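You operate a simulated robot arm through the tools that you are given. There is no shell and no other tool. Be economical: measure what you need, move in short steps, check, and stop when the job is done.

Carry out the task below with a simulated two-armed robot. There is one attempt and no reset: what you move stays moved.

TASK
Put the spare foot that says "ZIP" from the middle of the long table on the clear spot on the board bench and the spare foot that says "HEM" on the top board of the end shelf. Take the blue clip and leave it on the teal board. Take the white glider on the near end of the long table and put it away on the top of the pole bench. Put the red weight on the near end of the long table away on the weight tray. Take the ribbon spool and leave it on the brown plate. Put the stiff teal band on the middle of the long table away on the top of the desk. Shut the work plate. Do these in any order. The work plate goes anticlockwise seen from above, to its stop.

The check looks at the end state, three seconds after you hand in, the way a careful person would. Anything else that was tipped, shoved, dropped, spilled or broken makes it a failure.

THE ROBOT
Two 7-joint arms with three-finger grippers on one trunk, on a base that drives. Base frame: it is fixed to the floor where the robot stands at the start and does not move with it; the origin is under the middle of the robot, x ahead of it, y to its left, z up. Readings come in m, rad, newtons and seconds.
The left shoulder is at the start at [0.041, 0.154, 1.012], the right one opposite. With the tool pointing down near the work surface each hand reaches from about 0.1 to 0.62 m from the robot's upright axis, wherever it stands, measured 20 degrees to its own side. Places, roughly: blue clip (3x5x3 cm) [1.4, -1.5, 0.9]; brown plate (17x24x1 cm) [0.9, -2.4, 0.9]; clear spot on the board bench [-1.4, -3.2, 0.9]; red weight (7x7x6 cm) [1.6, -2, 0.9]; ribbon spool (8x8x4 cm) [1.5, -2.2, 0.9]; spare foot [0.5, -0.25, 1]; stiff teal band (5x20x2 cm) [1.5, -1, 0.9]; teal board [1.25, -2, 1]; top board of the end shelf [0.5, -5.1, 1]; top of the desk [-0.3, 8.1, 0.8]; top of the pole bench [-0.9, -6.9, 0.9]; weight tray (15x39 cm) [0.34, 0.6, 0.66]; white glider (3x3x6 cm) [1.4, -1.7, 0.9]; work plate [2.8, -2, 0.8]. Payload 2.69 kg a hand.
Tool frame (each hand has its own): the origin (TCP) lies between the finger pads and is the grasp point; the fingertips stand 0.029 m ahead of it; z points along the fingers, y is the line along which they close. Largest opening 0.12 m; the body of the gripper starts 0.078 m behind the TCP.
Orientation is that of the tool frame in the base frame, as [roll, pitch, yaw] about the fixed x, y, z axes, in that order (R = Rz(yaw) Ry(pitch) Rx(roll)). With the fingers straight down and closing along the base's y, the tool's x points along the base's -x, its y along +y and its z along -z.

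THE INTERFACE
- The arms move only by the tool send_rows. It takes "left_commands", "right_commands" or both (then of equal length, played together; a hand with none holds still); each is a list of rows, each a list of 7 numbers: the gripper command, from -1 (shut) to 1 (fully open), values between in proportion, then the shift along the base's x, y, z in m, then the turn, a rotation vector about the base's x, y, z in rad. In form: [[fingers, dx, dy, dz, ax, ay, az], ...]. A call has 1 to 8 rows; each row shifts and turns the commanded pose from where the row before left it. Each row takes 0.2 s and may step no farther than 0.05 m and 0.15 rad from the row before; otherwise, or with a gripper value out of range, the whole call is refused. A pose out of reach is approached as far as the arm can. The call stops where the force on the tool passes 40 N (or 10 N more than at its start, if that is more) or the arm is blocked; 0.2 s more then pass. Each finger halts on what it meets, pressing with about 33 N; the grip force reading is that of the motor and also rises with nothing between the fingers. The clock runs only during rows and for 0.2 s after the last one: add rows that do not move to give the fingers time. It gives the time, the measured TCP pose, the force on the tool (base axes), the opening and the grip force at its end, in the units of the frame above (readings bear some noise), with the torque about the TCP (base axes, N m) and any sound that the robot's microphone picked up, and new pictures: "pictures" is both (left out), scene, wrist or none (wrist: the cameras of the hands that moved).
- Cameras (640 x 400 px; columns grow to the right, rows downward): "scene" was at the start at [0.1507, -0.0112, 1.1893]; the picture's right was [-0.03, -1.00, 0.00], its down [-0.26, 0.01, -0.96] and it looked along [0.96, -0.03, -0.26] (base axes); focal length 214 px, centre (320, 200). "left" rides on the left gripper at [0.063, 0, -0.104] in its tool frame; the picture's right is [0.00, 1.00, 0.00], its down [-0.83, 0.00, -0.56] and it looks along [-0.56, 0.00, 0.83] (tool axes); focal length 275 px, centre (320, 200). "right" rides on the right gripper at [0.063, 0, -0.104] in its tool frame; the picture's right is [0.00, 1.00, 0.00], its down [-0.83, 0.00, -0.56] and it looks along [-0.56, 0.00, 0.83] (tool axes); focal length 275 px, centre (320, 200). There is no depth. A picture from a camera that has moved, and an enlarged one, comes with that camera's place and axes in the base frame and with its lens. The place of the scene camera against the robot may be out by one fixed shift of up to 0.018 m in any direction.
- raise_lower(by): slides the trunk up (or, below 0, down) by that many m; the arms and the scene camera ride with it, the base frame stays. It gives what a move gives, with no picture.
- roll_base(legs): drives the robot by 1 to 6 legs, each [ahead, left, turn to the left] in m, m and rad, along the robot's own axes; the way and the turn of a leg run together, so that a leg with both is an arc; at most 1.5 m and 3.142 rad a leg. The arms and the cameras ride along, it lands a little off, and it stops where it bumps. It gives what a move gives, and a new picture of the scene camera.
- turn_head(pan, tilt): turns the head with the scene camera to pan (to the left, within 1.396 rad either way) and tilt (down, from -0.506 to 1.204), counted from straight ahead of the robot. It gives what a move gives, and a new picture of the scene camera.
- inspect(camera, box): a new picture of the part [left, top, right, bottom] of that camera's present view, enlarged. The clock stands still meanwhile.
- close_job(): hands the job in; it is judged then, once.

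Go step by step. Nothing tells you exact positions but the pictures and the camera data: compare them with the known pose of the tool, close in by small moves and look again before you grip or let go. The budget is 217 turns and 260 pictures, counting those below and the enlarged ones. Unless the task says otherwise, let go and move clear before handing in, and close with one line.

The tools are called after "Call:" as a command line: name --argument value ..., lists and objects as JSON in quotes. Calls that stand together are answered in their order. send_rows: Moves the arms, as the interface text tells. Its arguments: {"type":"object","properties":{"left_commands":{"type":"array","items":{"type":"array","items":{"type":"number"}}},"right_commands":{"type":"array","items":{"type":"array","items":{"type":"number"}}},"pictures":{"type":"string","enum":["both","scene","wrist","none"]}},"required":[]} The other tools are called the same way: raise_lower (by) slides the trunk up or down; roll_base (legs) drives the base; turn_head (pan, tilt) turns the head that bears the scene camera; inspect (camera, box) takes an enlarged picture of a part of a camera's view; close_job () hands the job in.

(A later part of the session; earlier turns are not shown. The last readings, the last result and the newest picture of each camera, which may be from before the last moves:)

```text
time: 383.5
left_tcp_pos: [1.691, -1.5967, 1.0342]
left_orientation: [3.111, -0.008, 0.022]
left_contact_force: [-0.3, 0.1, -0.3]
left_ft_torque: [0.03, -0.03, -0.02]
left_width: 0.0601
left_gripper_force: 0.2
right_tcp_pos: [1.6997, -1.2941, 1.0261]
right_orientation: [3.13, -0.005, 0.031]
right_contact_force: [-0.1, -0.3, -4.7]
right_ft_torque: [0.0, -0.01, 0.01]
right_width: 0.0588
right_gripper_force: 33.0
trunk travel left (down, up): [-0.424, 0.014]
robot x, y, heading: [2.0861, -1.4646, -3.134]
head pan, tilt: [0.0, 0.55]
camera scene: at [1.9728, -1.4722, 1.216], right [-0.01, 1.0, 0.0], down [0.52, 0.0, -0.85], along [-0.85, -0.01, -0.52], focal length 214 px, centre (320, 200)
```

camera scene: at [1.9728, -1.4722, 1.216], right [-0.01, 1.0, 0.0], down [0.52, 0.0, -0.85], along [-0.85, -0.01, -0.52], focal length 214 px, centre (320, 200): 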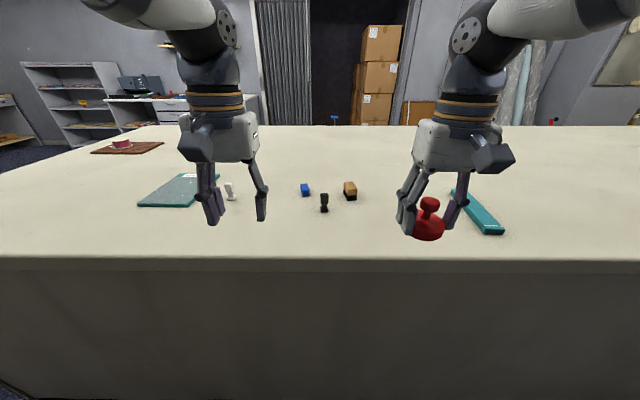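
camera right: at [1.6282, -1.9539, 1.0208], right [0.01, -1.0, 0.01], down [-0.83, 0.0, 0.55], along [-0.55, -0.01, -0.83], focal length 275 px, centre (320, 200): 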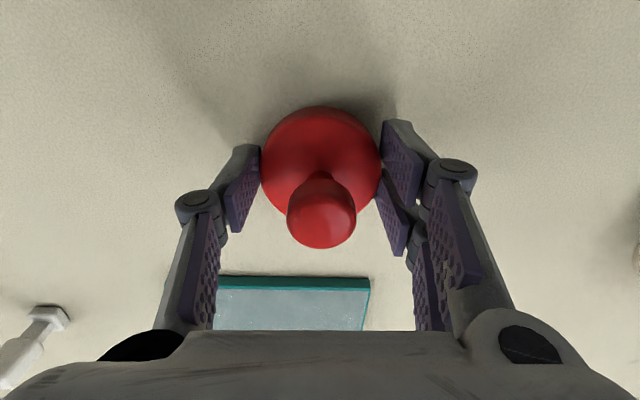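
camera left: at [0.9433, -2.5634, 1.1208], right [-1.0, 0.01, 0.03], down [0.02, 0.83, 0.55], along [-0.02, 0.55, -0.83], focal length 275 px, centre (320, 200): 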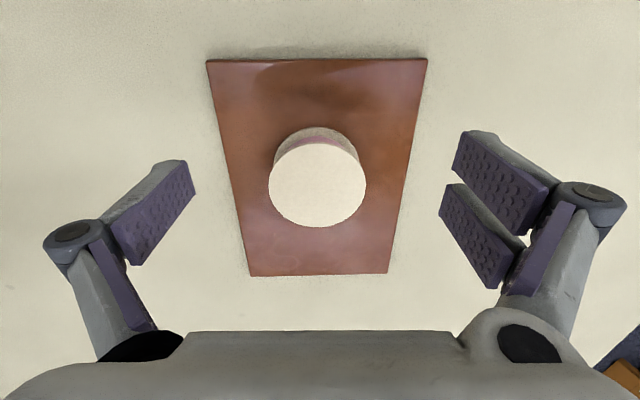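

Clip at about (1.38, -1.525), white glider at (1.388, -1.762), band at (1.49, -1.04). I'll move in and look at the clip with the left wrist camera.

Call:
roll_base --legs '[[0.14, -0.04, 0]]'

Call:
send_rows --left_commands '[[0.3, -0.04, 0.005, 0, 0, 0, -0.03], [0.3, -0.04, 0.005, 0, 0, 0, 0], [0.3, -0.04, 0.005, -0.02, 0, 0, 0], [0.3, -0.03, 0.01, -0.03, 0, 0, 0], [0.3, 0, 0, 0, 0, 0, 0]]' --pictures "wrist"

```text
time: 384.9
left_tcp_pos: [1.5498, -1.5567, 1.0343]
left_orientation: [3.113, -0.008, 0.023]
left_contact_force: [0.3, -0.9, 0.6]
left_ft_torque: [0.02, -0.05, 0.0]
left_width: 0.0596
left_gripper_force: 0.1
right_tcp_pos: [1.5581, -1.2542, 1.0256]
right_orientation: [3.132, -0.007, 0.032]
right_contact_force: [-0.1, 0.2, -5.0]
right_ft_torque: [0.0, -0.05, -0.02]
right_width: 0.059
right_gripper_force: 33.3
trunk travel left (down, up): [-0.424, 0.014]
robot x, y, heading: [1.9471, -1.4253, -3.136]
head pan, tilt: [0.0, 0.55]
camera scene: at [1.8322, -1.4326, 1.216], right [-0.01, 1.0, 0.0], down [0.52, 0.0, -0.85], along [-0.85, -0.01, -0.52], focal length 214 px, centre (320, 200)
```

scene: 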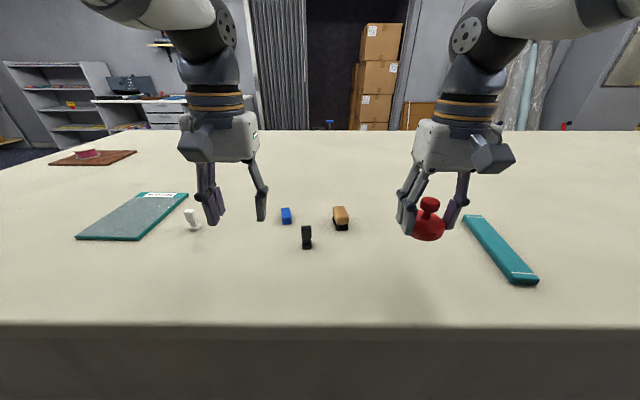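

```text
time: 386.1
left_tcp_pos: [1.4063, -1.5301, 0.9847]
left_orientation: [3.113, -0.007, -0.007]
left_contact_force: [0.4, -0.8, 0.1]
left_ft_torque: [0.01, -0.03, -0.01]
left_width: 0.0779
left_gripper_force: 0.0
left hand out of reach, approached as far as the arm can: row 4
right_tcp_pos: [1.5602, -1.2558, 1.0269]
right_orientation: [3.131, -0.006, 0.034]
right_contact_force: [0.4, -0.1, -4.2]
right_ft_torque: [-0.02, -0.02, -0.02]
right_width: 0.059
right_gripper_force: 32.9
trunk travel left (down, up): [-0.424, 0.014]
robot x, y, heading: [1.9459, -1.423, -3.138]
head pan, tilt: [0.0, 0.55]
camera left: at [1.4675, -1.5301, 1.0889], right [-0.01, -1.0, 0.03], down [-0.83, 0.03, 0.55], along [-0.55, -0.02, -0.83], focal length 275 px, centre (320, 200)
```

left: 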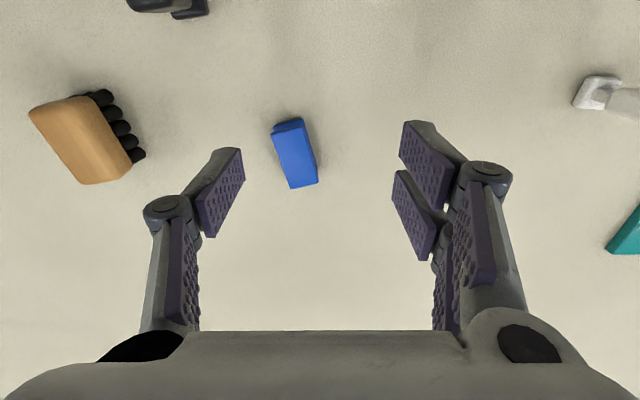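

Call:
send_rows --left_commands '[[0.3, -0.005, 0.006, -0.025, 0, 0, 0.06], [0.3, -0.01, 0.006, -0.025, 0, 0, 0.06], [0.3, -0.01, 0.001, -0.022, 0, 0, 0], [0.3, 0, 0, 0, 0, 0, 0]]' --pictures "wrist"

```text
time: 387.1
left_tcp_pos: [1.3938, -1.5234, 0.9233]
left_orientation: [3.11, -0.007, 0.114]
left_contact_force: [-1.1, 0.1, -0.7]
left_ft_torque: [0.04, 0.01, 0.02]
left_width: 0.0781
left_gripper_force: 0.0
left hand out of reach, approached as far as the arm can: row 2, 3
right_tcp_pos: [1.5598, -1.2551, 1.026]
right_orientation: [3.132, -0.006, 0.032]
right_contact_force: [0.0, 0.2, -5.2]
right_ft_torque: [-0.01, -0.01, 0.02]
right_width: 0.0591
right_gripper_force: 33.5
trunk travel left (down, up): [-0.424, 0.014]
robot x, y, heading: [1.9495, -1.4224, -3.133]
head pan, tilt: [0.0, 0.55]
camera left: at [1.4547, -1.5139, 1.0266], right [0.11, -0.99, 0.03], down [-0.83, -0.07, 0.55], along [-0.54, -0.08, -0.83], focal length 275 px, centre (320, 200)
```

left: 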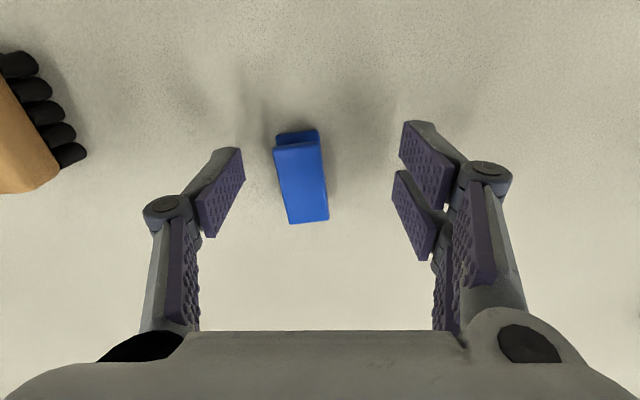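

The clip is between the fingers. I'll correct a little, lower and close.

Call:
send_rows --left_commands '[[0.3, 0.0, 0.007, -0.012, 0, 0, 0], [0.3, 0, 0, 0, 0, 0, 0], [-0.2, 0, 0, 0, 0, 0, 0], [-1, 0, 0, 0, 0, 0, 0], [-1, 0, 0, 0, 0, 0, 0], [-1, 0, 0, 0.015, 0, 0, 0], [-1, 0.01, 0, 0.03, 0, 0, 0], [-1, 0.02, 0, 0.03, 0, 0, 0]]' --pictures "wrist"

```text
time: 388.9
left_tcp_pos: [1.4246, -1.5152, 0.9864]
left_orientation: [3.111, -0.005, 0.112]
left_contact_force: [-0.2, -0.3, 0.3]
left_ft_torque: [0.03, -0.01, 0.02]
left_width: 0.0226
left_gripper_force: 33.2
right_tcp_pos: [1.56, -1.2555, 1.0256]
right_orientation: [3.133, -0.006, 0.031]
right_contact_force: [0.6, 0.8, -3.8]
right_ft_torque: [-0.02, -0.04, -0.01]
right_width: 0.059
right_gripper_force: 33.5
trunk travel left (down, up): [-0.424, 0.014]
robot x, y, heading: [1.9472, -1.4243, -3.14]
head pan, tilt: [0.0, 0.55]
camera left: at [1.4855, -1.5073, 1.0898], right [0.11, -0.99, 0.03], down [-0.83, -0.07, 0.55], along [-0.55, -0.08, -0.83], focal length 275 px, centre (320, 200)
```

left: 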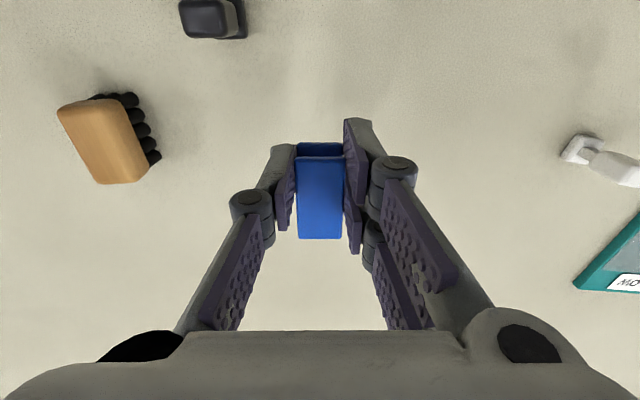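

The clip is held. I'll raise it, shift along the table to the teal board, and look.

Call:
send_rows --left_commands '[[-1, 0.01, 0, 0.03, 0, 0, 0], [-1, 0.0, 0, 0.01, 0, 0, 0]]' --pictures "none"

Call:
roll_base --legs '[[0, 0.42, 0]]'

Call:
inspect --camera "left" --box '[0, 0, 640, 400]'

```text
time: 389.5
left_tcp_pos: [1.4327, -1.5154, 1.024]
left_orientation: [3.115, -0.008, 0.113]
left_contact_force: [0.5, 0.2, -0.5]
left_ft_torque: [0.01, -0.01, 0.0]
left_width: 0.0229
left_gripper_force: 32.4
right_tcp_pos: [1.5583, -1.2543, 1.0255]
right_orientation: [3.132, -0.008, 0.031]
right_contact_force: [0.9, 0.5, -4.9]
right_ft_torque: [0.04, -0.05, 0.02]
right_width: 0.0587
right_gripper_force: 32.4
trunk travel left (down, up): [-0.424, 0.014]
robot x, y, heading: [1.9451, -1.424, -3.133]
head pan, tilt: [0.0, 0.55]
```

```text
time: 393.3
left_tcp_pos: [1.4374, -1.9414, 1.024]
left_orientation: [3.112, -0.006, 0.119]
left_contact_force: [0.3, 0.4, -0.8]
left_ft_torque: [0.0, -0.01, -0.01]
left_width: 0.0228
left_gripper_force: 33.3
right_tcp_pos: [1.562, -1.681, 1.0266]
right_orientation: [3.133, -0.005, 0.035]
right_contact_force: [1.1, -0.3, -4.0]
right_ft_torque: [0.0, -0.02, 0.0]
right_width: 0.0593
right_gripper_force: 32.8
trunk travel left (down, up): [-0.424, 0.014]
robot x, y, heading: [1.95, -1.8462, -3.128]
head pan, tilt: [0.0, 0.55]
camera scene: at [1.8366, -1.8572, 1.216], right [-0.01, 1.0, 0.0], down [0.52, 0.01, -0.85], along [-0.85, -0.01, -0.52], focal length 214 px, centre (320, 200)
```

scene: 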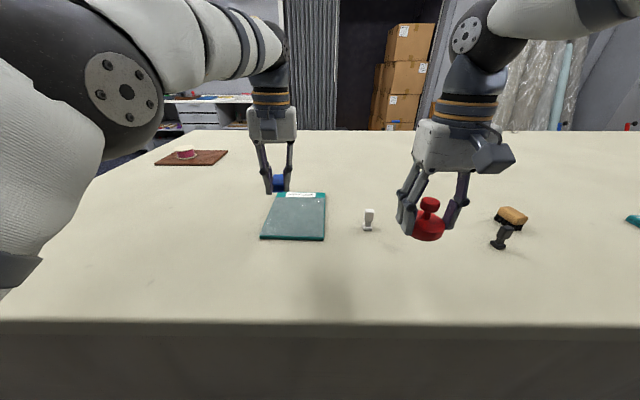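

```text
1.00 times, centred on (320, 200) of left (not enlarged: the box is as wide or as high as the picture)
camera zoom: at [1.4979, -1.932, 1.1291], right [0.11, -0.99, 0.03], down [-0.83, -0.08, 0.55], along [-0.54, -0.09, -0.83], focal length 275 px, centre (320, 200)
```

zoom: 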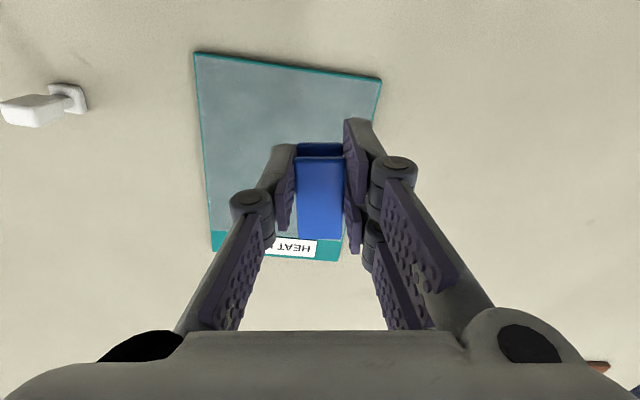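

Board: x 1.255-1.465, y -1.993 to -1.845. I'll move the clip over its middle and lower it.

Call:
send_rows --left_commands '[[-1, -0.01, 0.01, -0.02, 0, 0, 0], [-1, -0.012, 0.01, -0.025, 0, 0, 0], [-1, -0.012, 0, -0.025, 0, 0, 0], [-1, -0.01, 0, -0.018, 0, 0, 0], [-1, 0, 0, -0.005, 0, 0, 0], [-1, 0, 0, -0.004, 0, 0, 0], [-1, 0, 0, 0, 0, 0, 0]]' --pictures "wrist"

```text
time: 394.9
left_tcp_pos: [1.405, -1.9243, 0.9261]
left_orientation: [3.112, -0.006, 0.116]
left_contact_force: [0.1, -1.1, -0.7]
left_ft_torque: [0.01, 0.01, 0.01]
left_width: 0.0229
left_gripper_force: 32.9
left hand out of reach, approached as far as the arm can: row 3, 4
right_tcp_pos: [1.5624, -1.6794, 1.0258]
right_orientation: [3.13, -0.006, 0.035]
right_contact_force: [-0.6, 0.8, -4.0]
right_ft_torque: [-0.03, -0.04, -0.01]
right_width: 0.0589
right_gripper_force: 32.9
trunk travel left (down, up): [-0.424, 0.014]
robot x, y, heading: [1.9498, -1.8504, -3.131]
head pan, tilt: [0.0, 0.55]
camera left: at [1.4673, -1.9149, 1.0301], right [0.11, -0.99, 0.03], down [-0.83, -0.08, 0.55], along [-0.54, -0.09, -0.83], focal length 275 px, centre (320, 200)
```

left: 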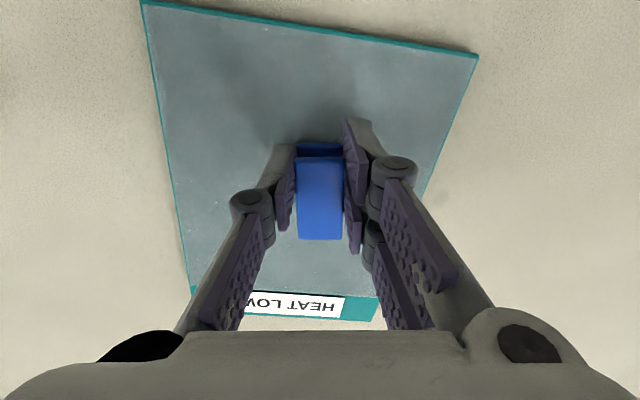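

Call:
send_rows --left_commands '[[-1, 0, 0, -0.003, 0, 0, 0], [-1, 0, 0, -0.003, 0, 0, 0], [-1, 0, 0, -0.002, 0, 0, 0], [-1, 0, 0, 0, 0, 0, 0]]' --pictures "none"

```text
time: 395.9
left_tcp_pos: [1.4064, -1.9257, 0.9186]
left_orientation: [3.112, -0.005, 0.116]
left_contact_force: [-0.5, 1.4, 7.7]
left_ft_torque: [0.1, 0.22, 0.0]
left_width: 0.0229
left_gripper_force: 33.1
right_tcp_pos: [1.5641, -1.68, 1.0269]
right_orientation: [3.131, -0.006, 0.034]
right_contact_force: [0.1, 0.3, -4.1]
right_ft_torque: [-0.02, -0.01, -0.03]
right_width: 0.0587
right_gripper_force: 33.5
trunk travel left (down, up): [-0.424, 0.014]
robot x, y, heading: [1.9487, -1.8454, -3.132]
head pan, tilt: [0.0, 0.55]
```

Contact. Releasing the clip.

Call:
send_rows --left_commands '[[-0.3, 0, 0, 0, 0, 0, 0], [0.2, 0, 0, 0, 0, 0, 0], [0.2, 0, 0, 0, 0, 0, 0], [0.2, 0, 0, 0.03, 0, 0, 0], [0.2, 0.01, 0, 0.04, 0, 0, 0], [0.2, 0.03, 0, 0.03, 0, 0, 0], [0.2, 0.03, 0, 0.02, 0, 0, 0]]' --pictures "wrist"

```text
time: 397.5
left_tcp_pos: [1.4451, -1.913, 1.051]
left_orientation: [3.112, -0.008, 0.117]
left_contact_force: [-0.1, 0.7, 0.7]
left_ft_torque: [-0.03, 0.01, 0.01]
left_width: 0.0722
left_gripper_force: 0.0
left hand out of reach, approached as far as the arm can: row 6, 7
right_tcp_pos: [1.5629, -1.6799, 1.0252]
right_orientation: [3.131, -0.006, 0.037]
right_contact_force: [0.7, 0.8, -5.2]
right_ft_torque: [-0.02, -0.04, -0.02]
right_width: 0.0587
right_gripper_force: 33.1
trunk travel left (down, up): [-0.424, 0.014]
robot x, y, heading: [1.9531, -1.8487, -3.135]
head pan, tilt: [0.0, 0.55]
camera left: at [1.5067, -1.9043, 1.155], right [0.11, -0.99, 0.03], down [-0.83, -0.08, 0.55], along [-0.54, -0.09, -0.84], focal length 275 px, centre (320, 200)
```

left: 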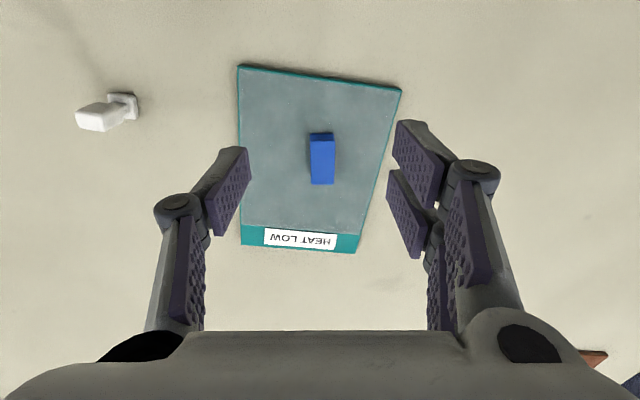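

The clip lies on the teal board. Next is the work plate behind me. I'll free the left arm (raise at centre, pull back), tuck both hands and turn round.

Call:
send_rows --left_commands '[[0.2, 0.0, 0.03, 0.04, 0, 0, -0.04], [0.2, 0.01, 0.02, 0.04, 0, 0, -0.04], [0.2, 0.02, 0, 0.03, 0, 0, -0.04], [0.2, 0.04, 0, 0, 0, 0, 0], [0.2, 0.04, -0.01, 0, 0, 0, 0], [0.2, 0.04, -0.02, 0, 0, 0, 0]]' --right_commands '[[-1, 0, 0, 0.02, 0, 0, 0], [-1, 0.01, 0.01, 0.02, 0, 0, 0], [-1, 0.02, 0.01, 0.01, 0, 0, 0], [-1, 0, 0, 0, 0, 0, 0], [-1, 0, 0, 0, 0, 0, 0], [-1, 0, 0, 0, 0, 0, 0]]' --pictures "none"

Call:
roll_base --legs '[[-0.05, 0, 0], [0, 0, 1.57]]'

```text
time: 398.9
left_tcp_pos: [1.6261, -1.9048, 1.1399]
left_orientation: [3.115, -0.002, -0.003]
left_contact_force: [0.8, -0.2, 0.2]
left_ft_torque: [-0.01, 0.02, 0.0]
left_width: 0.0722
left_gripper_force: 0.0
left hand out of reach, approached as far as the arm can: row 1, 2
right_tcp_pos: [1.5938, -1.6608, 1.0749]
right_orientation: [3.132, -0.003, 0.033]
right_contact_force: [0.5, -0.8, -4.8]
right_ft_torque: [-0.01, -0.01, -0.01]
right_width: 0.0585
right_gripper_force: 33.3
trunk travel left (down, up): [-0.424, 0.014]
robot x, y, heading: [1.9501, -1.8464, -3.13]
head pan, tilt: [0.0, 0.55]
```

```text
time: 403.6
left_tcp_pos: [2.0635, -2.1706, 1.1395]
left_orientation: [3.112, -0.007, 1.587]
left_contact_force: [-0.4, 0.3, 0.1]
left_ft_torque: [0.0, 0.0, -0.03]
left_width: 0.0721
left_gripper_force: 0.0
right_tcp_pos: [1.8197, -2.208, 1.0743]
right_orientation: [3.131, -0.006, 1.624]
right_contact_force: [0.1, 0.4, -4.6]
right_ft_torque: [-0.02, 0.02, -0.04]
right_width: 0.0585
right_gripper_force: 32.3
trunk travel left (down, up): [-0.424, 0.014]
robot x, y, heading: [2.0008, -1.847, -1.542]
head pan, tilt: [0.0, 0.55]
camera scene: at [1.9989, -1.9651, 1.216], right [-1.0, -0.03, 0.0], down [-0.02, 0.52, -0.85], along [0.03, -0.85, -0.52], focal length 214 px, centre (320, 200)
```

scene: 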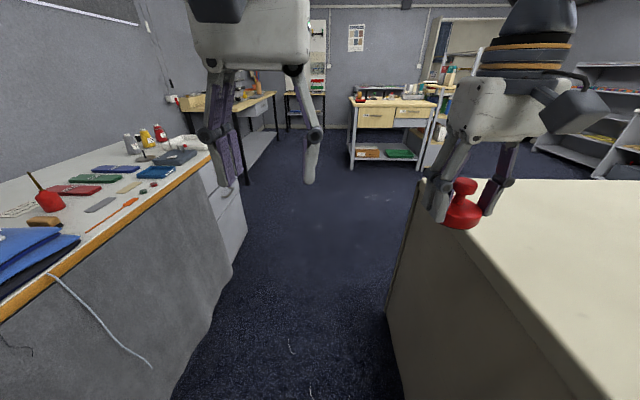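

Call:
roll_base --legs '[[0, 0, 1.57]]'

```text
time: 407.9
left_tcp_pos: [2.323, -1.7812, 1.1394]
left_orientation: [3.112, -0.005, -3.122]
left_contact_force: [-0.5, 0.0, 0.1]
left_ft_torque: [-0.02, 0.0, 0.0]
left_width: 0.0717
left_gripper_force: 0.0
right_tcp_pos: [2.3602, -2.0242, 1.0748]
right_orientation: [3.131, -0.007, -3.084]
right_contact_force: [0.0, -0.3, -4.7]
right_ft_torque: [-0.03, 0.03, -0.01]
right_width: 0.0587
right_gripper_force: 33.6
trunk travel left (down, up): [-0.424, 0.014]
robot x, y, heading: [1.9966, -1.8493, 0.037]
head pan, tilt: [0.0, 0.55]
camera scene: at [2.1054, -1.8517, 1.216], right [0.03, -1.0, 0.0], down [-0.52, -0.02, -0.85], along [0.85, 0.03, -0.52], focal length 214 px, centre (320, 200)
```

scene: 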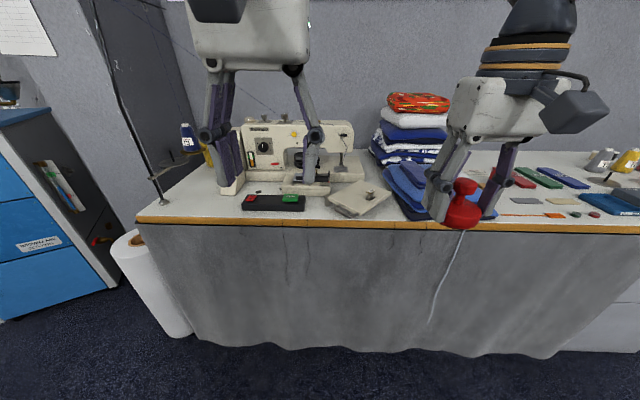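

Call:
inspect --camera "scene" --box '[220, 115, 420, 240]'

```text
3.20 times, centred on (320, 178) of scene
camera zoom: at [2.1054, -1.8517, 1.216], right [0.03, -1.0, 0.0], down [-0.52, -0.02, -0.85], along [0.85, 0.03, -0.52], focal length 686 px, centre (320, 272)
```

zoom: 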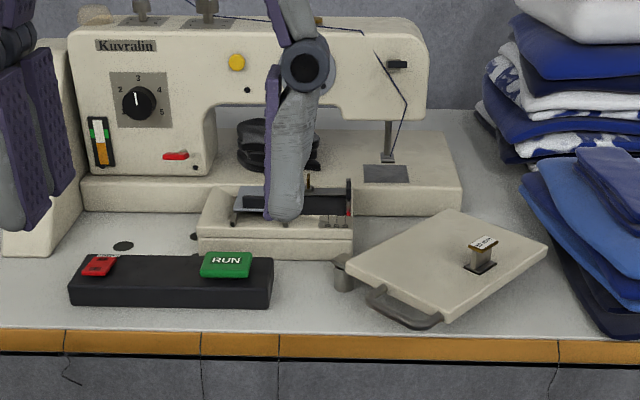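

The work plate is swung out, pivoting at about (2.72, -1.86), and a small bobbin stands on it, so I must push slowly. I'll shift right and look at it with the left wrist camera before pushing its front-right edge away.

Call:
roll_base --legs '[[0.15, -0.3, 0]]'

Call:
send_rows --left_commands '[[-1, 0, 0, -0.02, 0, 0, 0.0], [-1, 0.02, 0, -0.02, 0, 0, 0.0], [-1, 0.03, 0, -0.02, 0, 0, 0.0], [-1, 0.03, 0, 0, 0, 0, 0], [-1, 0, 0, 0, 0, 0, 0]]' --pictures "wrist"

```text
time: 410.8
left_tcp_pos: [2.4813, -2.0781, 1.1398]
left_orientation: [3.111, -0.008, -3.132]
left_contact_force: [-0.7, -0.3, 0.8]
left_ft_torque: [0.03, 0.03, -0.02]
left_width: 0.072
left_gripper_force: 0.0
right_tcp_pos: [2.5167, -2.322, 1.0742]
right_orientation: [3.13, -0.007, -3.093]
right_contact_force: [0.8, -1.0, -5.5]
right_ft_torque: [-0.01, 0.03, -0.02]
right_width: 0.0586
right_gripper_force: 32.7
trunk travel left (down, up): [-0.424, 0.014]
robot x, y, heading: [2.1569, -2.1441, 0.026]
head pan, tilt: [0.0, 0.55]
camera scene: at [2.2624, -2.1469, 1.216], right [0.03, -1.0, 0.0], down [-0.52, -0.01, -0.85], along [0.85, 0.02, -0.52], focal length 214 px, centre (320, 200)
```

scene: 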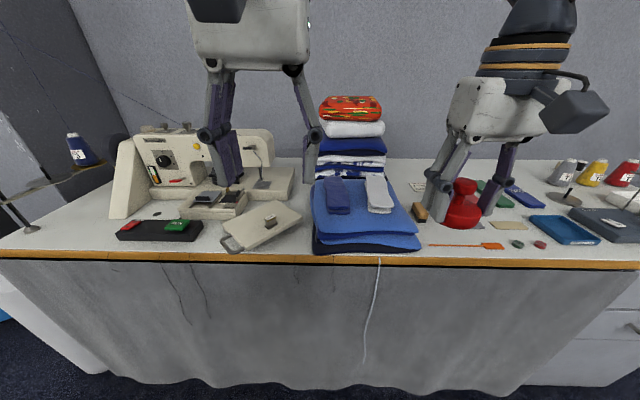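

```text
time: 412.0
left_tcp_pos: [2.5587, -2.0794, 1.08]
left_orientation: [3.113, -0.005, -3.131]
left_contact_force: [1.2, -0.2, -0.5]
left_ft_torque: [0.0, -0.02, 0.01]
left_width: 0.0001
left_gripper_force: 28.9
right_tcp_pos: [2.517, -2.3213, 1.0746]
right_orientation: [3.131, -0.005, -3.092]
right_contact_force: [0.0, 0.4, -4.7]
right_ft_torque: [0.02, 0.02, 0.01]
right_width: 0.0584
right_gripper_force: 32.6
trunk travel left (down, up): [-0.424, 0.014]
robot x, y, heading: [2.1588, -2.142, 0.025]
head pan, tilt: [0.0, 0.55]
camera left: at [2.4955, -2.083, 1.1842], right [-0.01, 1.0, 0.03], down [0.83, -0.01, 0.55], along [0.55, 0.03, -0.83], focal length 275 px, centre (320, 200)
```

left: 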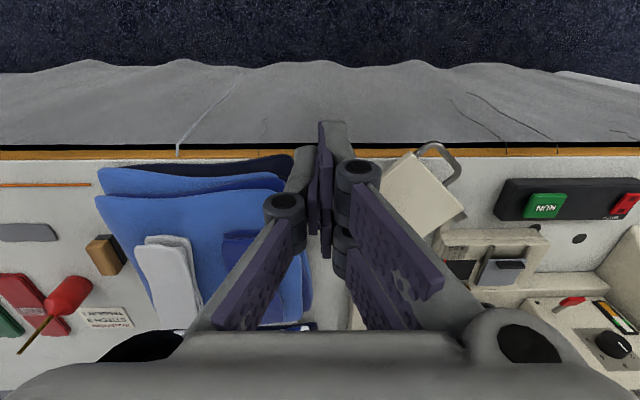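

From two views: plate top is at about z 0.85, the bench at 0.82, the pivot at (2.735, -1.857), and the bobbin near (2.75, -2.006). I'll tilt the closed left hand forward and bring it to a hover before the plate's front-right edge.

Call:
send_rows --left_commands '[[-1, 0.018, 0.013, -0.03, 0, -0.125, 0], [-1, 0.018, 0.013, -0.03, 0, -0.125, 0], [-1, 0.018, 0.013, -0.03, 0, -0.125, 0], [-1, 0.018, 0.013, -0.03, 0, -0.125, 0], [-1, 0, 0, 0, 0, 0, 0]]' --pictures "both"

```text
time: 413.2
left_tcp_pos: [2.6311, -2.0251, 0.9604]
left_orientation: [3.118, 0.494, -3.128]
left_contact_force: [0.2, -0.4, 0.4]
left_ft_torque: [-0.02, -0.01, 0.0]
left_width: 0.0001
left_gripper_force: 28.5
right_tcp_pos: [2.5155, -2.3224, 1.0749]
right_orientation: [3.13, -0.006, -3.093]
right_contact_force: [-0.8, -0.3, -3.9]
right_ft_torque: [-0.01, 0.03, -0.01]
right_width: 0.0589
right_gripper_force: 32.9
trunk travel left (down, up): [-0.424, 0.014]
robot x, y, heading: [2.1589, -2.139, 0.027]
head pan, tilt: [0.0, 0.55]
camera scene: at [2.262, -2.1466, 1.2161], right [0.03, -1.0, 0.0], down [-0.52, -0.01, -0.85], along [0.85, 0.02, -0.52], focal length 214 px, centre (320, 200)
camera left: at [2.5252, -2.03, 1.0217], right [-0.02, 1.0, 0.02], down [0.47, -0.01, 0.88], along [0.88, 0.03, -0.47], focal length 275 px, centre (320, 200)
```

scene: 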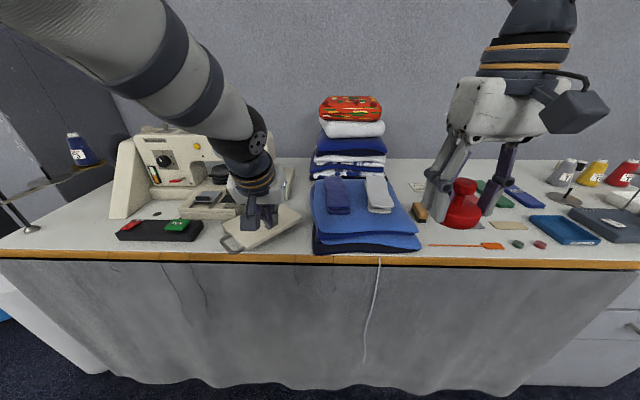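
left: 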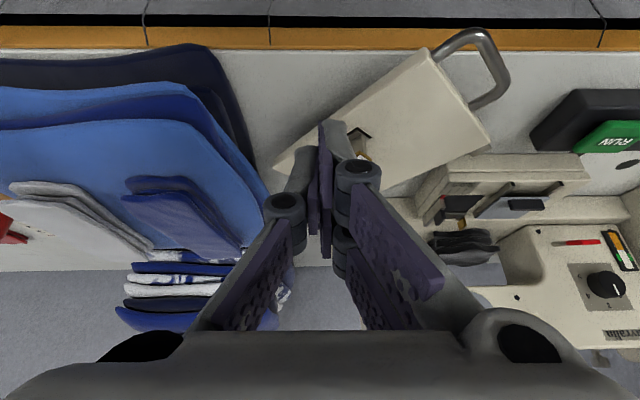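

Geometry refined. I'll go down beside the plate and push slowly along the arc.

Call:
send_rows --left_commands '[[-1, 0, 0, -0.04, 0, 0, 0], [-1, 0, 0, -0.035, 0, 0, 0], [-1, 0, 0, -0.023, 0, 0, 0], [-1, 0.012, 0.01, 0, 0, 0, 0], [-1, 0.012, 0.01, 0, 0, 0, 0], [-1, 0.009, -0.002, 0, 0, 0, 0], [-1, 0.009, -0.003, 0, 0, 0, 0]]' --pictures "wrist"

```text
time: 414.8
left_tcp_pos: [2.6742, -2.0108, 0.8617]
left_orientation: [3.119, 0.494, -3.128]
left_contact_force: [0.2, -0.1, -0.8]
left_ft_torque: [-0.02, -0.04, 0.01]
left_width: 0.0001
left_gripper_force: 28.0
right_tcp_pos: [2.5163, -2.3222, 1.0755]
right_orientation: [3.132, -0.006, -3.092]
right_contact_force: [0.0, -0.2, -5.0]
right_ft_torque: [0.04, 0.05, 0.03]
right_width: 0.0584
right_gripper_force: 33.1
trunk travel left (down, up): [-0.424, 0.014]
robot x, y, heading: [2.1582, -2.1392, 0.031]
head pan, tilt: [0.0, 0.55]
camera left: at [2.5685, -2.0154, 0.9235], right [-0.02, 1.0, 0.02], down [0.47, -0.01, 0.88], along [0.88, 0.03, -0.47], focal length 275 px, centre (320, 200)
```

left: 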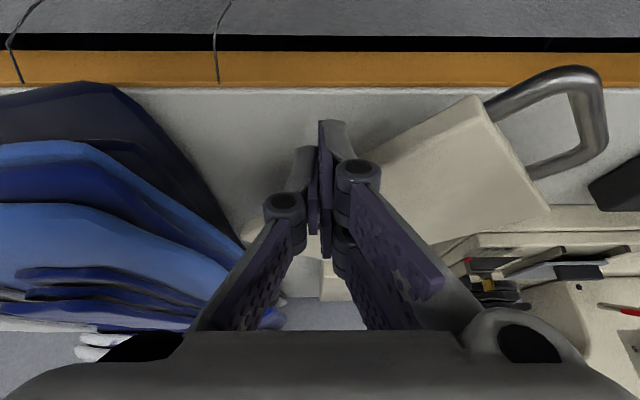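

Call:
send_rows --left_commands '[[-1, 0.009, 0.001, 0, 0, 0, 0], [-1, 0.009, 0.001, 0, 0, 0, 0], [-1, 0.009, 0.001, 0, 0, 0, 0], [-1, 0.009, 0.001, 0, 0, 0, 0], [-1, 0, 0, 0, 0, 0, 0]]' --pictures "both"

```text
time: 416.0
left_tcp_pos: [2.7085, -2.0145, 0.8654]
left_orientation: [3.121, 0.499, -3.133]
left_contact_force: [-6.6, -32.9, 17.5]
left_ft_torque: [-0.46, -0.17, -0.47]
left_width: 0.0001
left_gripper_force: 28.3
right_tcp_pos: [2.5139, -2.3264, 1.0747]
right_orientation: [3.129, -0.004, -3.093]
right_contact_force: [-0.3, -0.2, -4.5]
right_ft_torque: [0.0, -0.02, 0.02]
right_width: 0.0586
right_gripper_force: 32.6
trunk travel left (down, up): [-0.424, 0.014]
robot x, y, heading: [2.154, -2.1403, 0.025]
head pan, tilt: [0.0, 0.55]
camera scene: at [2.26, -2.1507, 1.2164], right [0.02, -1.0, 0.0], down [-0.52, -0.01, -0.85], along [0.85, 0.02, -0.52], focal length 214 px, centre (320, 200)
camera left: at [2.6032, -2.0174, 0.9255], right [-0.01, 1.0, 0.02], down [0.46, -0.01, 0.89], along [0.89, 0.02, -0.46], focal length 275 px, centre (320, 200)
```

scene: 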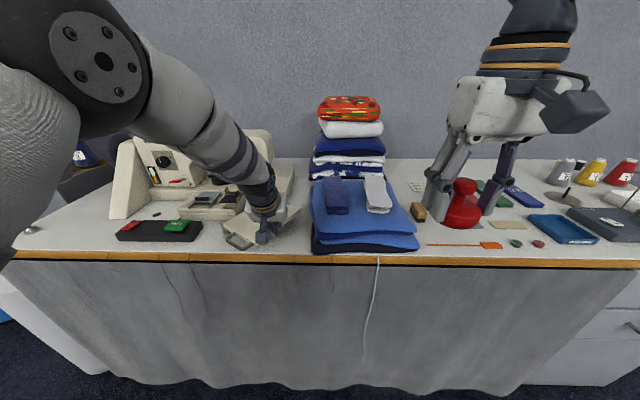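
left: 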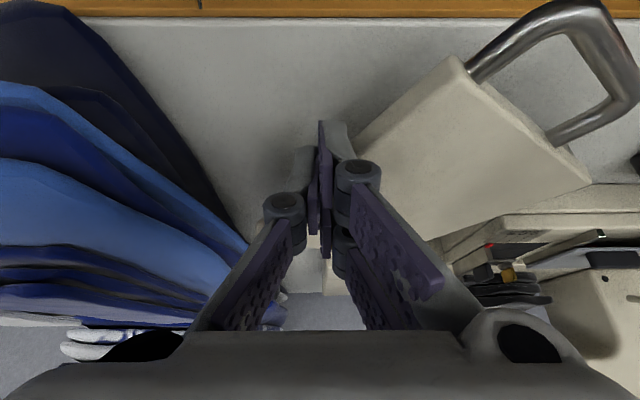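

The plate turned about 11°, but I'm pushing too near the pivot's foot point. I'll back off, slide further out along the edge and push there.

Call:
send_rows --left_commands '[[-1, -0.006, -0.012, 0, 0, 0, 0], [-1, 0.0, -0.012, 0, 0, 0, 0], [-1, 0.018, -0.004, 0, 0, 0, 0], [-1, 0.008, 0.005, 0, 0, 0, 0], [-1, 0.009, 0.0015, 0, 0, 0, 0], [-1, 0.009, 0.0015, 0, 0, 0, 0], [-1, 0.009, 0.002, 0, 0, 0, 0], [-1, 0, 0, 0, 0, 0, 0]]' --pictures "wrist"

```text
time: 417.8
left_tcp_pos: [2.756, -2.0271, 0.8625]
left_orientation: [3.119, 0.496, -3.131]
left_contact_force: [2.0, -12.8, 5.1]
left_ft_torque: [-0.13, -0.15, -0.27]
left_width: 0.0
left_gripper_force: 29.4
right_tcp_pos: [2.5162, -2.3234, 1.0737]
right_orientation: [3.132, -0.006, -3.092]
right_contact_force: [-0.2, 0.4, -5.0]
right_ft_torque: [0.01, 0.02, 0.0]
right_width: 0.0585
right_gripper_force: 32.6
trunk travel left (down, up): [-0.424, 0.014]
robot x, y, heading: [2.1545, -2.1426, 0.023]
head pan, tilt: [0.0, 0.55]
camera left: at [2.6507, -2.031, 0.9237], right [-0.02, 1.0, 0.02], down [0.47, -0.01, 0.88], along [0.88, 0.03, -0.47], focal length 275 px, centre (320, 200)
```

left: 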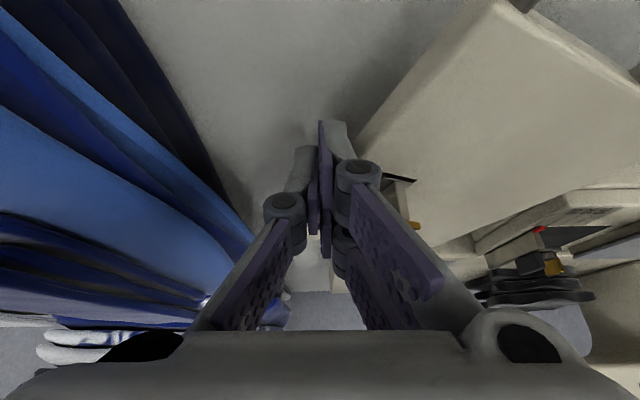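

Call:
send_rows --left_commands '[[-1, 0.008, 0.003, 0, 0, 0, 0], [-1, 0.008, 0.003, 0, 0, 0, 0], [-1, 0.008, 0.004, 0, 0, 0, 0], [-1, 0.008, 0.004, 0, 0, 0, 0], [-1, 0, 0, 0, 0, 0, 0]]' --pictures "both"

```text
time: 419.0
left_tcp_pos: [2.7905, -2.0196, 0.8635]
left_orientation: [3.129, 0.501, -3.135]
left_contact_force: [2.8, -11.1, 3.6]
left_ft_torque: [-0.17, -0.14, -0.19]
left_width: 0.0
left_gripper_force: 28.5
right_tcp_pos: [2.5151, -2.3227, 1.0747]
right_orientation: [3.131, -0.006, -3.094]
right_contact_force: [0.0, 1.6, -4.4]
right_ft_torque: [0.0, -0.01, 0.0]
right_width: 0.0587
right_gripper_force: 33.2
trunk travel left (down, up): [-0.424, 0.014]
robot x, y, heading: [2.1593, -2.1441, 0.023]
head pan, tilt: [0.0, 0.55]
stopped in row 5 (left hand): the force on the tool passed its limit at 40 N (the readings are from after the stop); the commanded pose is now the measured one
camera scene: at [2.2623, -2.1469, 1.2159], right [0.02, -1.0, 0.0], down [-0.52, -0.01, -0.85], along [0.85, 0.02, -0.52], focal length 214 px, centre (320, 200)
camera left: at [2.6836, -2.0216, 0.9244], right [-0.01, 1.0, 0.01], down [0.46, -0.01, 0.89], along [0.89, 0.02, -0.46], focal length 275 px, centre (320, 200)
```

scene: 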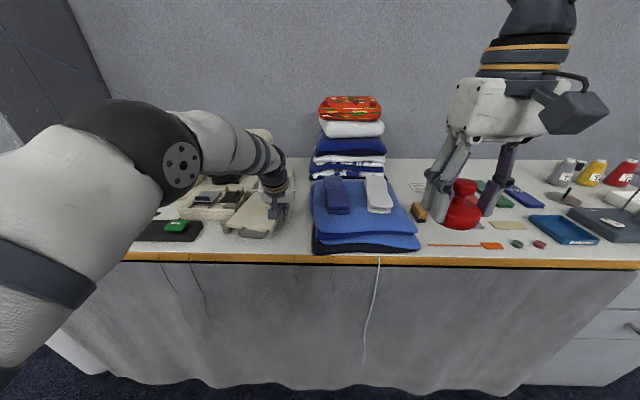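
left: 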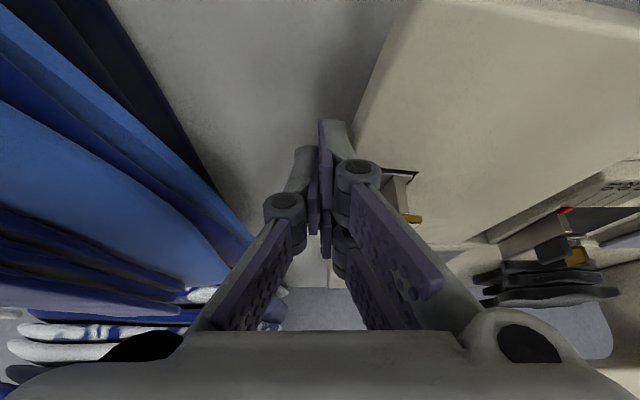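

Call:
inspect --camera "scene" --box '[190, 160, 320, 245]'

```text
4.71 times, centred on (255, 202) of scene
camera zoom: at [2.2623, -2.1469, 1.2159], right [0.02, -1.0, 0.0], down [-0.52, -0.01, -0.85], along [0.85, 0.02, -0.52], focal length 1009 px, centre (626, 188)
```

zoom: 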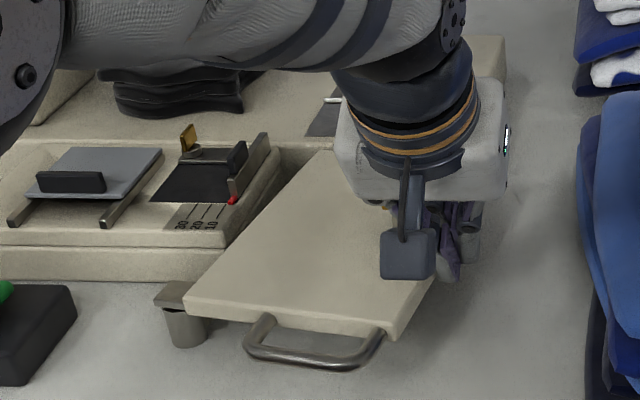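

About 15° remain before the plate lines up with the machine's arm. I'll push mainly along +y now.

Call:
send_rows --left_commands '[[-1, 0.002, 0.006, 0, 0, 0, 0], [-1, 0.002, 0.006, 0, 0, 0, 0], [-1, 0.002, 0.006, 0, 0, 0, 0], [-1, 0.002, 0.006, 0, 0, 0, 0], [-1, 0.001, 0.006, 0, 0, 0, 0]]' --pictures "none"

Call:
inspect --camera "scene" --box '[190, 160, 320, 245]'

```text
time: 419.6
left_tcp_pos: [2.7936, -2.0174, 0.8638]
left_orientation: [3.139, 0.504, -3.138]
left_contact_force: [3.0, -11.6, 0.1]
left_ft_torque: [-0.23, -0.06, -0.22]
left_width: 0.0001
left_gripper_force: 28.7
right_tcp_pos: [2.5152, -2.3247, 1.0738]
right_orientation: [3.13, -0.009, -3.096]
right_contact_force: [0.9, 0.1, -4.8]
right_ft_torque: [-0.03, -0.01, -0.01]
right_width: 0.0584
right_gripper_force: 33.3
trunk travel left (down, up): [-0.424, 0.014]
robot x, y, heading: [2.1577, -2.1408, 0.019]
head pan, tilt: [0.0, 0.55]
stopped in row 2 (left hand): the force on the tool passed its limit at 43 N (the readings are from after the stop); the commanded pose is now the measured one
```

```text
4.71 times, centred on (255, 202) of scene
camera zoom: at [2.2628, -2.1477, 1.2159], right [0.02, -1.0, 0.0], down [-0.52, -0.01, -0.85], along [0.85, 0.02, -0.52], focal length 1009 px, centre (626, 188)
```

zoom: 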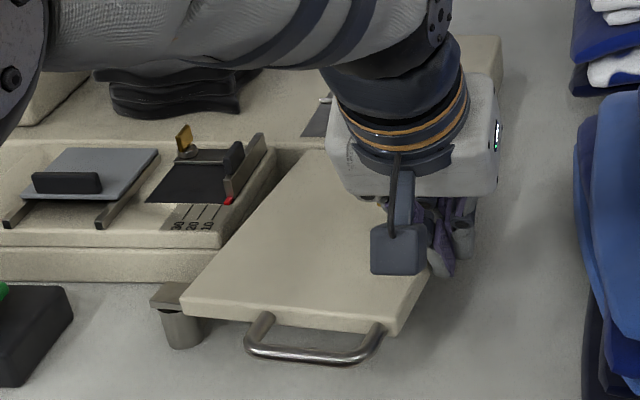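

The force jumps each time now, so it may be at its stop. I'll back the hand off and up and check the plate's alignment.

Call:
send_rows --left_commands '[[-1, -0.005, -0.012, 0, 0, 0, 0], [-1, -0.02, -0.004, 0.02, 0, 0, 0], [-1, -0.03, 0, 0.03, 0, 0, 0], [-1, -0.03, 0, 0.035, 0, 0, 0], [-1, -0.03, 0, 0.035, 0, 0, 0], [-1, -0.04, 0, 0.02, 0, 0.1, 0], [-1, -0.04, 0, 0.02, 0, 0.1, 0]]' --pictures "none"

Call:
inspect --camera "scene" --box '[170, 130, 320, 245]'

Call:
inspect --camera "left" --box '[0, 0, 640, 400]'

```text
time: 421.2
left_tcp_pos: [2.5984, -2.0273, 1.0242]
left_orientation: [3.135, 0.304, -3.134]
left_contact_force: [-0.2, 1.2, -0.5]
left_ft_torque: [-0.04, -0.04, -0.01]
left_width: 0.0001
left_gripper_force: 28.6
right_tcp_pos: [2.5152, -2.3232, 1.0754]
right_orientation: [3.133, -0.006, -3.096]
right_contact_force: [-0.2, -0.1, -3.7]
right_ft_torque: [-0.02, 0.01, 0.0]
right_width: 0.0587
right_gripper_force: 32.6
trunk travel left (down, up): [-0.424, 0.014]
robot x, y, heading: [2.1575, -2.1419, 0.022]
head pan, tilt: [0.0, 0.55]
```

```text
3.48 times, centred on (245, 188) of scene
camera zoom: at [2.2622, -2.1463, 1.216], right [0.02, -1.0, 0.0], down [-0.52, -0.01, -0.85], along [0.85, 0.02, -0.52], focal length 746 px, centre (581, 244)
```

zoom: 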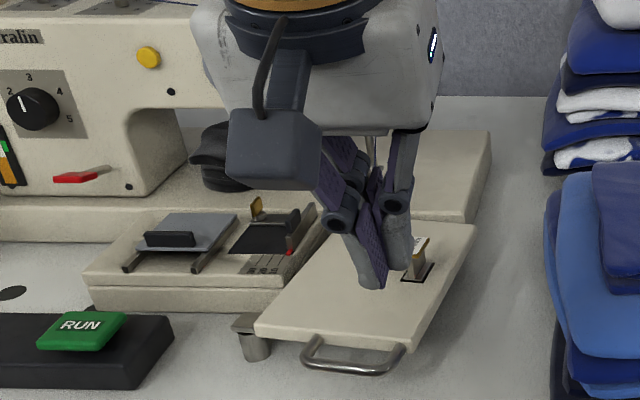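

```text
1.00 times, centred on (320, 200) of left (not enlarged: the box is as wide or as high as the picture)
camera zoom: at [2.5066, -2.0292, 1.1051], right [0.0, 1.0, 0.01], down [0.63, 0.0, 0.78], along [0.78, 0.01, -0.63], focal length 275 px, centre (320, 200)
```

zoom: 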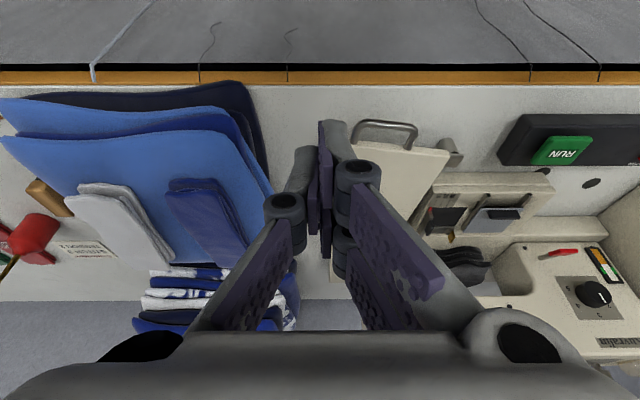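

The plate's far-left corner looks to be against the machine's arm. To make sure, I'll push once more near the plate's outer corner, where the leverage is greatest.

Call:
send_rows --left_commands '[[-1, 0.04, -0.01, 0, 0, -0.1, 0], [-1, 0.04, -0.01, -0.01, 0, -0.1, 0], [-1, 0.04, -0.005, -0.02, 0, 0, 0], [-1, 0.04, -0.003, -0.02, 0, 0, 0], [-1, 0.035, 0, -0.03, 0, 0, 0], [-1, 0.03, 0, -0.035, 0, 0, 0], [-1, 0.01, 0, -0.035, 0, 0, 0], [-1, 0, 0, -0.011, 0, 0, 0]]' --pictures "wrist"

```text
time: 423.0
left_tcp_pos: [2.8166, -2.0507, 0.8623]
left_orientation: [3.134, 0.502, -3.136]
left_contact_force: [0.6, -0.9, 0.7]
left_ft_torque: [-0.02, 0.04, -0.02]
left_width: 0.0001
left_gripper_force: 28.2
left hand out of reach, approached as far as the arm can: row 6, 7
right_tcp_pos: [2.5154, -2.3242, 1.0747]
right_orientation: [3.132, -0.007, -3.096]
right_contact_force: [0.4, -0.5, -5.0]
right_ft_torque: [0.03, -0.01, 0.01]
right_width: 0.0586
right_gripper_force: 32.7
trunk travel left (down, up): [-0.424, 0.014]
robot x, y, heading: [2.1585, -2.1396, 0.022]
head pan, tilt: [0.0, 0.55]
camera left: at [2.7109, -2.0528, 0.9226], right [-0.01, 1.0, 0.01], down [0.46, 0.0, 0.89], along [0.89, 0.01, -0.46], focal length 275 px, centre (320, 200)
```

left: 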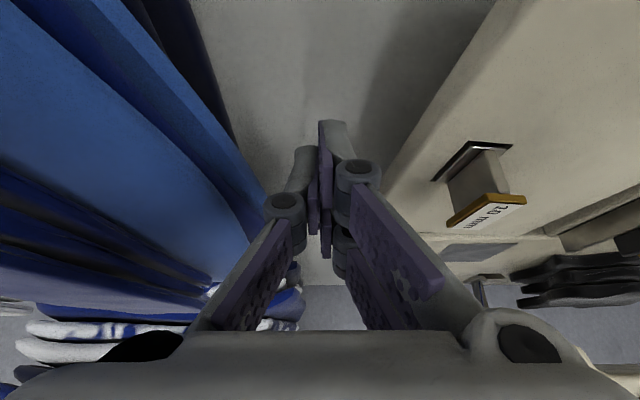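

Call:
send_rows --left_commands '[[-1, 0, 0.008, 0, 0, 0, 0], [-1, 0, 0.008, 0, 0, 0, 0], [-1, 0, 0.005, 0, 0, 0, 0], [-1, 0, 0.004, 0, 0, 0, 0], [-1, 0, 0.004, 0, 0, 0, 0], [-1, 0, 0.004, 0, 0, 0, 0], [-1, 0, 0.004, 0, 0, 0, 0], [-1, 0, 0.004, 0, 0, 0, 0]]' --pictures "wrist"

```text
time: 424.8
left_tcp_pos: [2.8248, -2.0129, 0.8629]
left_orientation: [3.137, 0.501, -3.136]
left_contact_force: [-0.3, 0.1, -0.5]
left_ft_torque: [-0.01, 0.01, -0.02]
left_width: 0.0
left_gripper_force: 28.1
left hand out of reach, approached as far as the arm can: row 3, 7
right_tcp_pos: [2.5153, -2.3226, 1.0738]
right_orientation: [3.133, -0.006, -3.097]
right_contact_force: [0.5, 0.2, -4.4]
right_ft_torque: [-0.02, 0.04, 0.01]
right_width: 0.0583
right_gripper_force: 32.8
trunk travel left (down, up): [-0.424, 0.014]
robot x, y, heading: [2.1579, -2.1404, 0.023]
head pan, tilt: [0.0, 0.55]
camera left: at [2.7185, -2.0146, 0.923], right [-0.01, 1.0, 0.01], down [0.46, 0.0, 0.89], along [0.89, 0.01, -0.46], focal length 275 px, centre (320, 200)
```

left: 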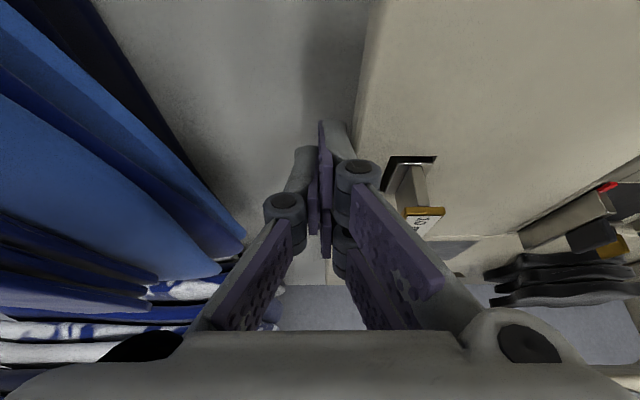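

Call:
send_rows --left_commands '[[-1, 0, 0.004, 0, 0, 0, 0], [-1, 0, 0.004, 0, 0, 0, 0], [-1, 0, 0.004, 0, 0, 0, 0], [-1, 0, 0.004, 0, 0, 0, 0], [-1, 0, 0.004, 0, 0, 0, 0]]' --pictures "wrist"

```text
time: 425.8
left_tcp_pos: [2.8257, -2.0096, 0.8624]
left_orientation: [-3.129, 0.5, -3.138]
left_contact_force: [-2.1, -11.2, 2.0]
left_ft_torque: [-0.15, 0.09, 0.24]
left_width: 0.0
left_gripper_force: 28.6
left hand out of reach, approached as far as the arm can: row 3
right_tcp_pos: [2.5153, -2.3257, 1.0742]
right_orientation: [3.133, -0.006, -3.099]
right_contact_force: [0.2, 0.6, -4.3]
right_ft_torque: [-0.07, 0.03, 0.04]
right_width: 0.0586
right_gripper_force: 32.6
trunk travel left (down, up): [-0.424, 0.014]
robot x, y, heading: [2.1588, -2.1444, 0.017]
head pan, tilt: [0.0, 0.55]
stopped in row 5 (left hand): the force on the tool passed its limit at 42 N (the readings are from after the stop); the commanded pose is now the measured one
camera left: at [2.7196, -2.0089, 0.923], right [0.01, 1.0, -0.01], down [0.46, 0.0, 0.89], along [0.89, -0.01, -0.46], focal length 275 px, centre (320, 200)
```

left: 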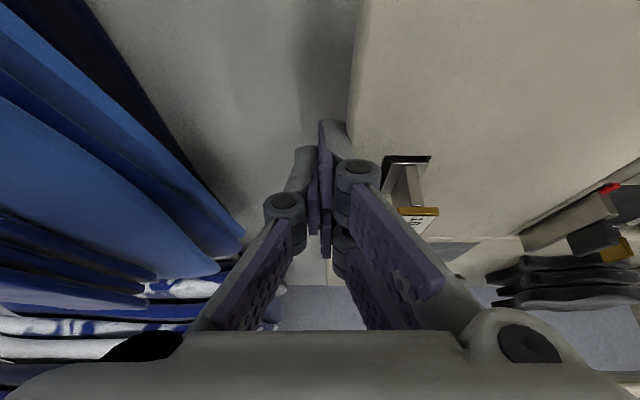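

It holds firm against 42 N with its edge parallel to the machine, so the work plate is at its stop. I'll retract, turn round, and fetch the white glider with the left hand.

Call:
send_rows --left_commands '[[-1, -0.005, -0.015, 0, 0, 0, 0], [-1, -0.02, -0.01, 0.03, 0, 0.03, 0], [-1, -0.03, 0, 0.035, 0, 0.1, 0], [-1, -0.03, 0, 0.035, 0, 0.12, 0], [-1, -0.03, 0, 0.035, 0, 0.12, 0], [-1, -0.03, 0.01, 0.035, 0, 0.13, 0], [-1, -0.03, 0.01, 0.03, 0, 0, 0], [-1, -0.04, 0.02, 0.02, 0, 0, 0]]' --pictures "none"

Call:
roll_base --legs '[[-0.2, 0, 0], [0, 0.5, 0], [0, 0, 1.57], [0, 0, 1.55]]'

```text
time: 427.6
left_tcp_pos: [2.6149, -1.9923, 1.0799]
left_orientation: [-3.135, 0.0, -3.139]
left_contact_force: [1.0, -0.4, 0.8]
left_ft_torque: [-0.04, -0.04, 0.0]
left_width: 0.0001
left_gripper_force: 28.3
left hand out of reach, approached as far as the arm can: row 2, 3, 5, 6
right_tcp_pos: [2.5138, -2.3254, 1.0763]
right_orientation: [3.133, -0.006, -3.098]
right_contact_force: [0.2, 0.3, -4.1]
right_ft_torque: [-0.03, 0.0, -0.01]
right_width: 0.0585
right_gripper_force: 33.1
trunk travel left (down, up): [-0.424, 0.014]
robot x, y, heading: [2.1541, -2.1414, 0.02]
head pan, tilt: [0.0, 0.55]
```

```text
time: 440.6
left_tcp_pos: [1.4826, -1.7724, 1.0782]
left_orientation: [-3.137, -0.002, -0.054]
left_contact_force: [-0.4, -0.4, -1.1]
left_ft_torque: [-0.02, 0.0, 0.0]
left_width: 0.0
left_gripper_force: 28.3
right_tcp_pos: [1.6035, -1.4463, 1.0738]
right_orientation: [3.133, -0.007, -0.013]
right_contact_force: [0.2, 0.1, -4.0]
right_ft_torque: [-0.02, -0.02, -0.02]
right_width: 0.0586
right_gripper_force: 32.8
trunk travel left (down, up): [-0.424, 0.014]
robot x, y, heading: [1.9514, -1.6488, 3.103]
head pan, tilt: [0.0, 0.55]
camera scene: at [1.837, -1.6544, 1.216], right [0.04, 1.0, 0.0], down [0.52, -0.02, -0.85], along [-0.85, 0.03, -0.52], focal length 214 px, centre (320, 200)
```

scene: 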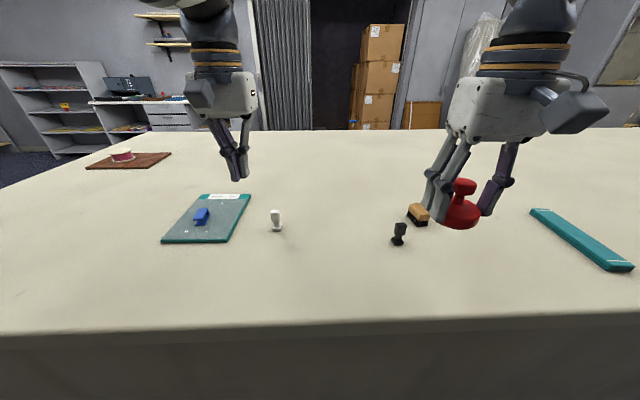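

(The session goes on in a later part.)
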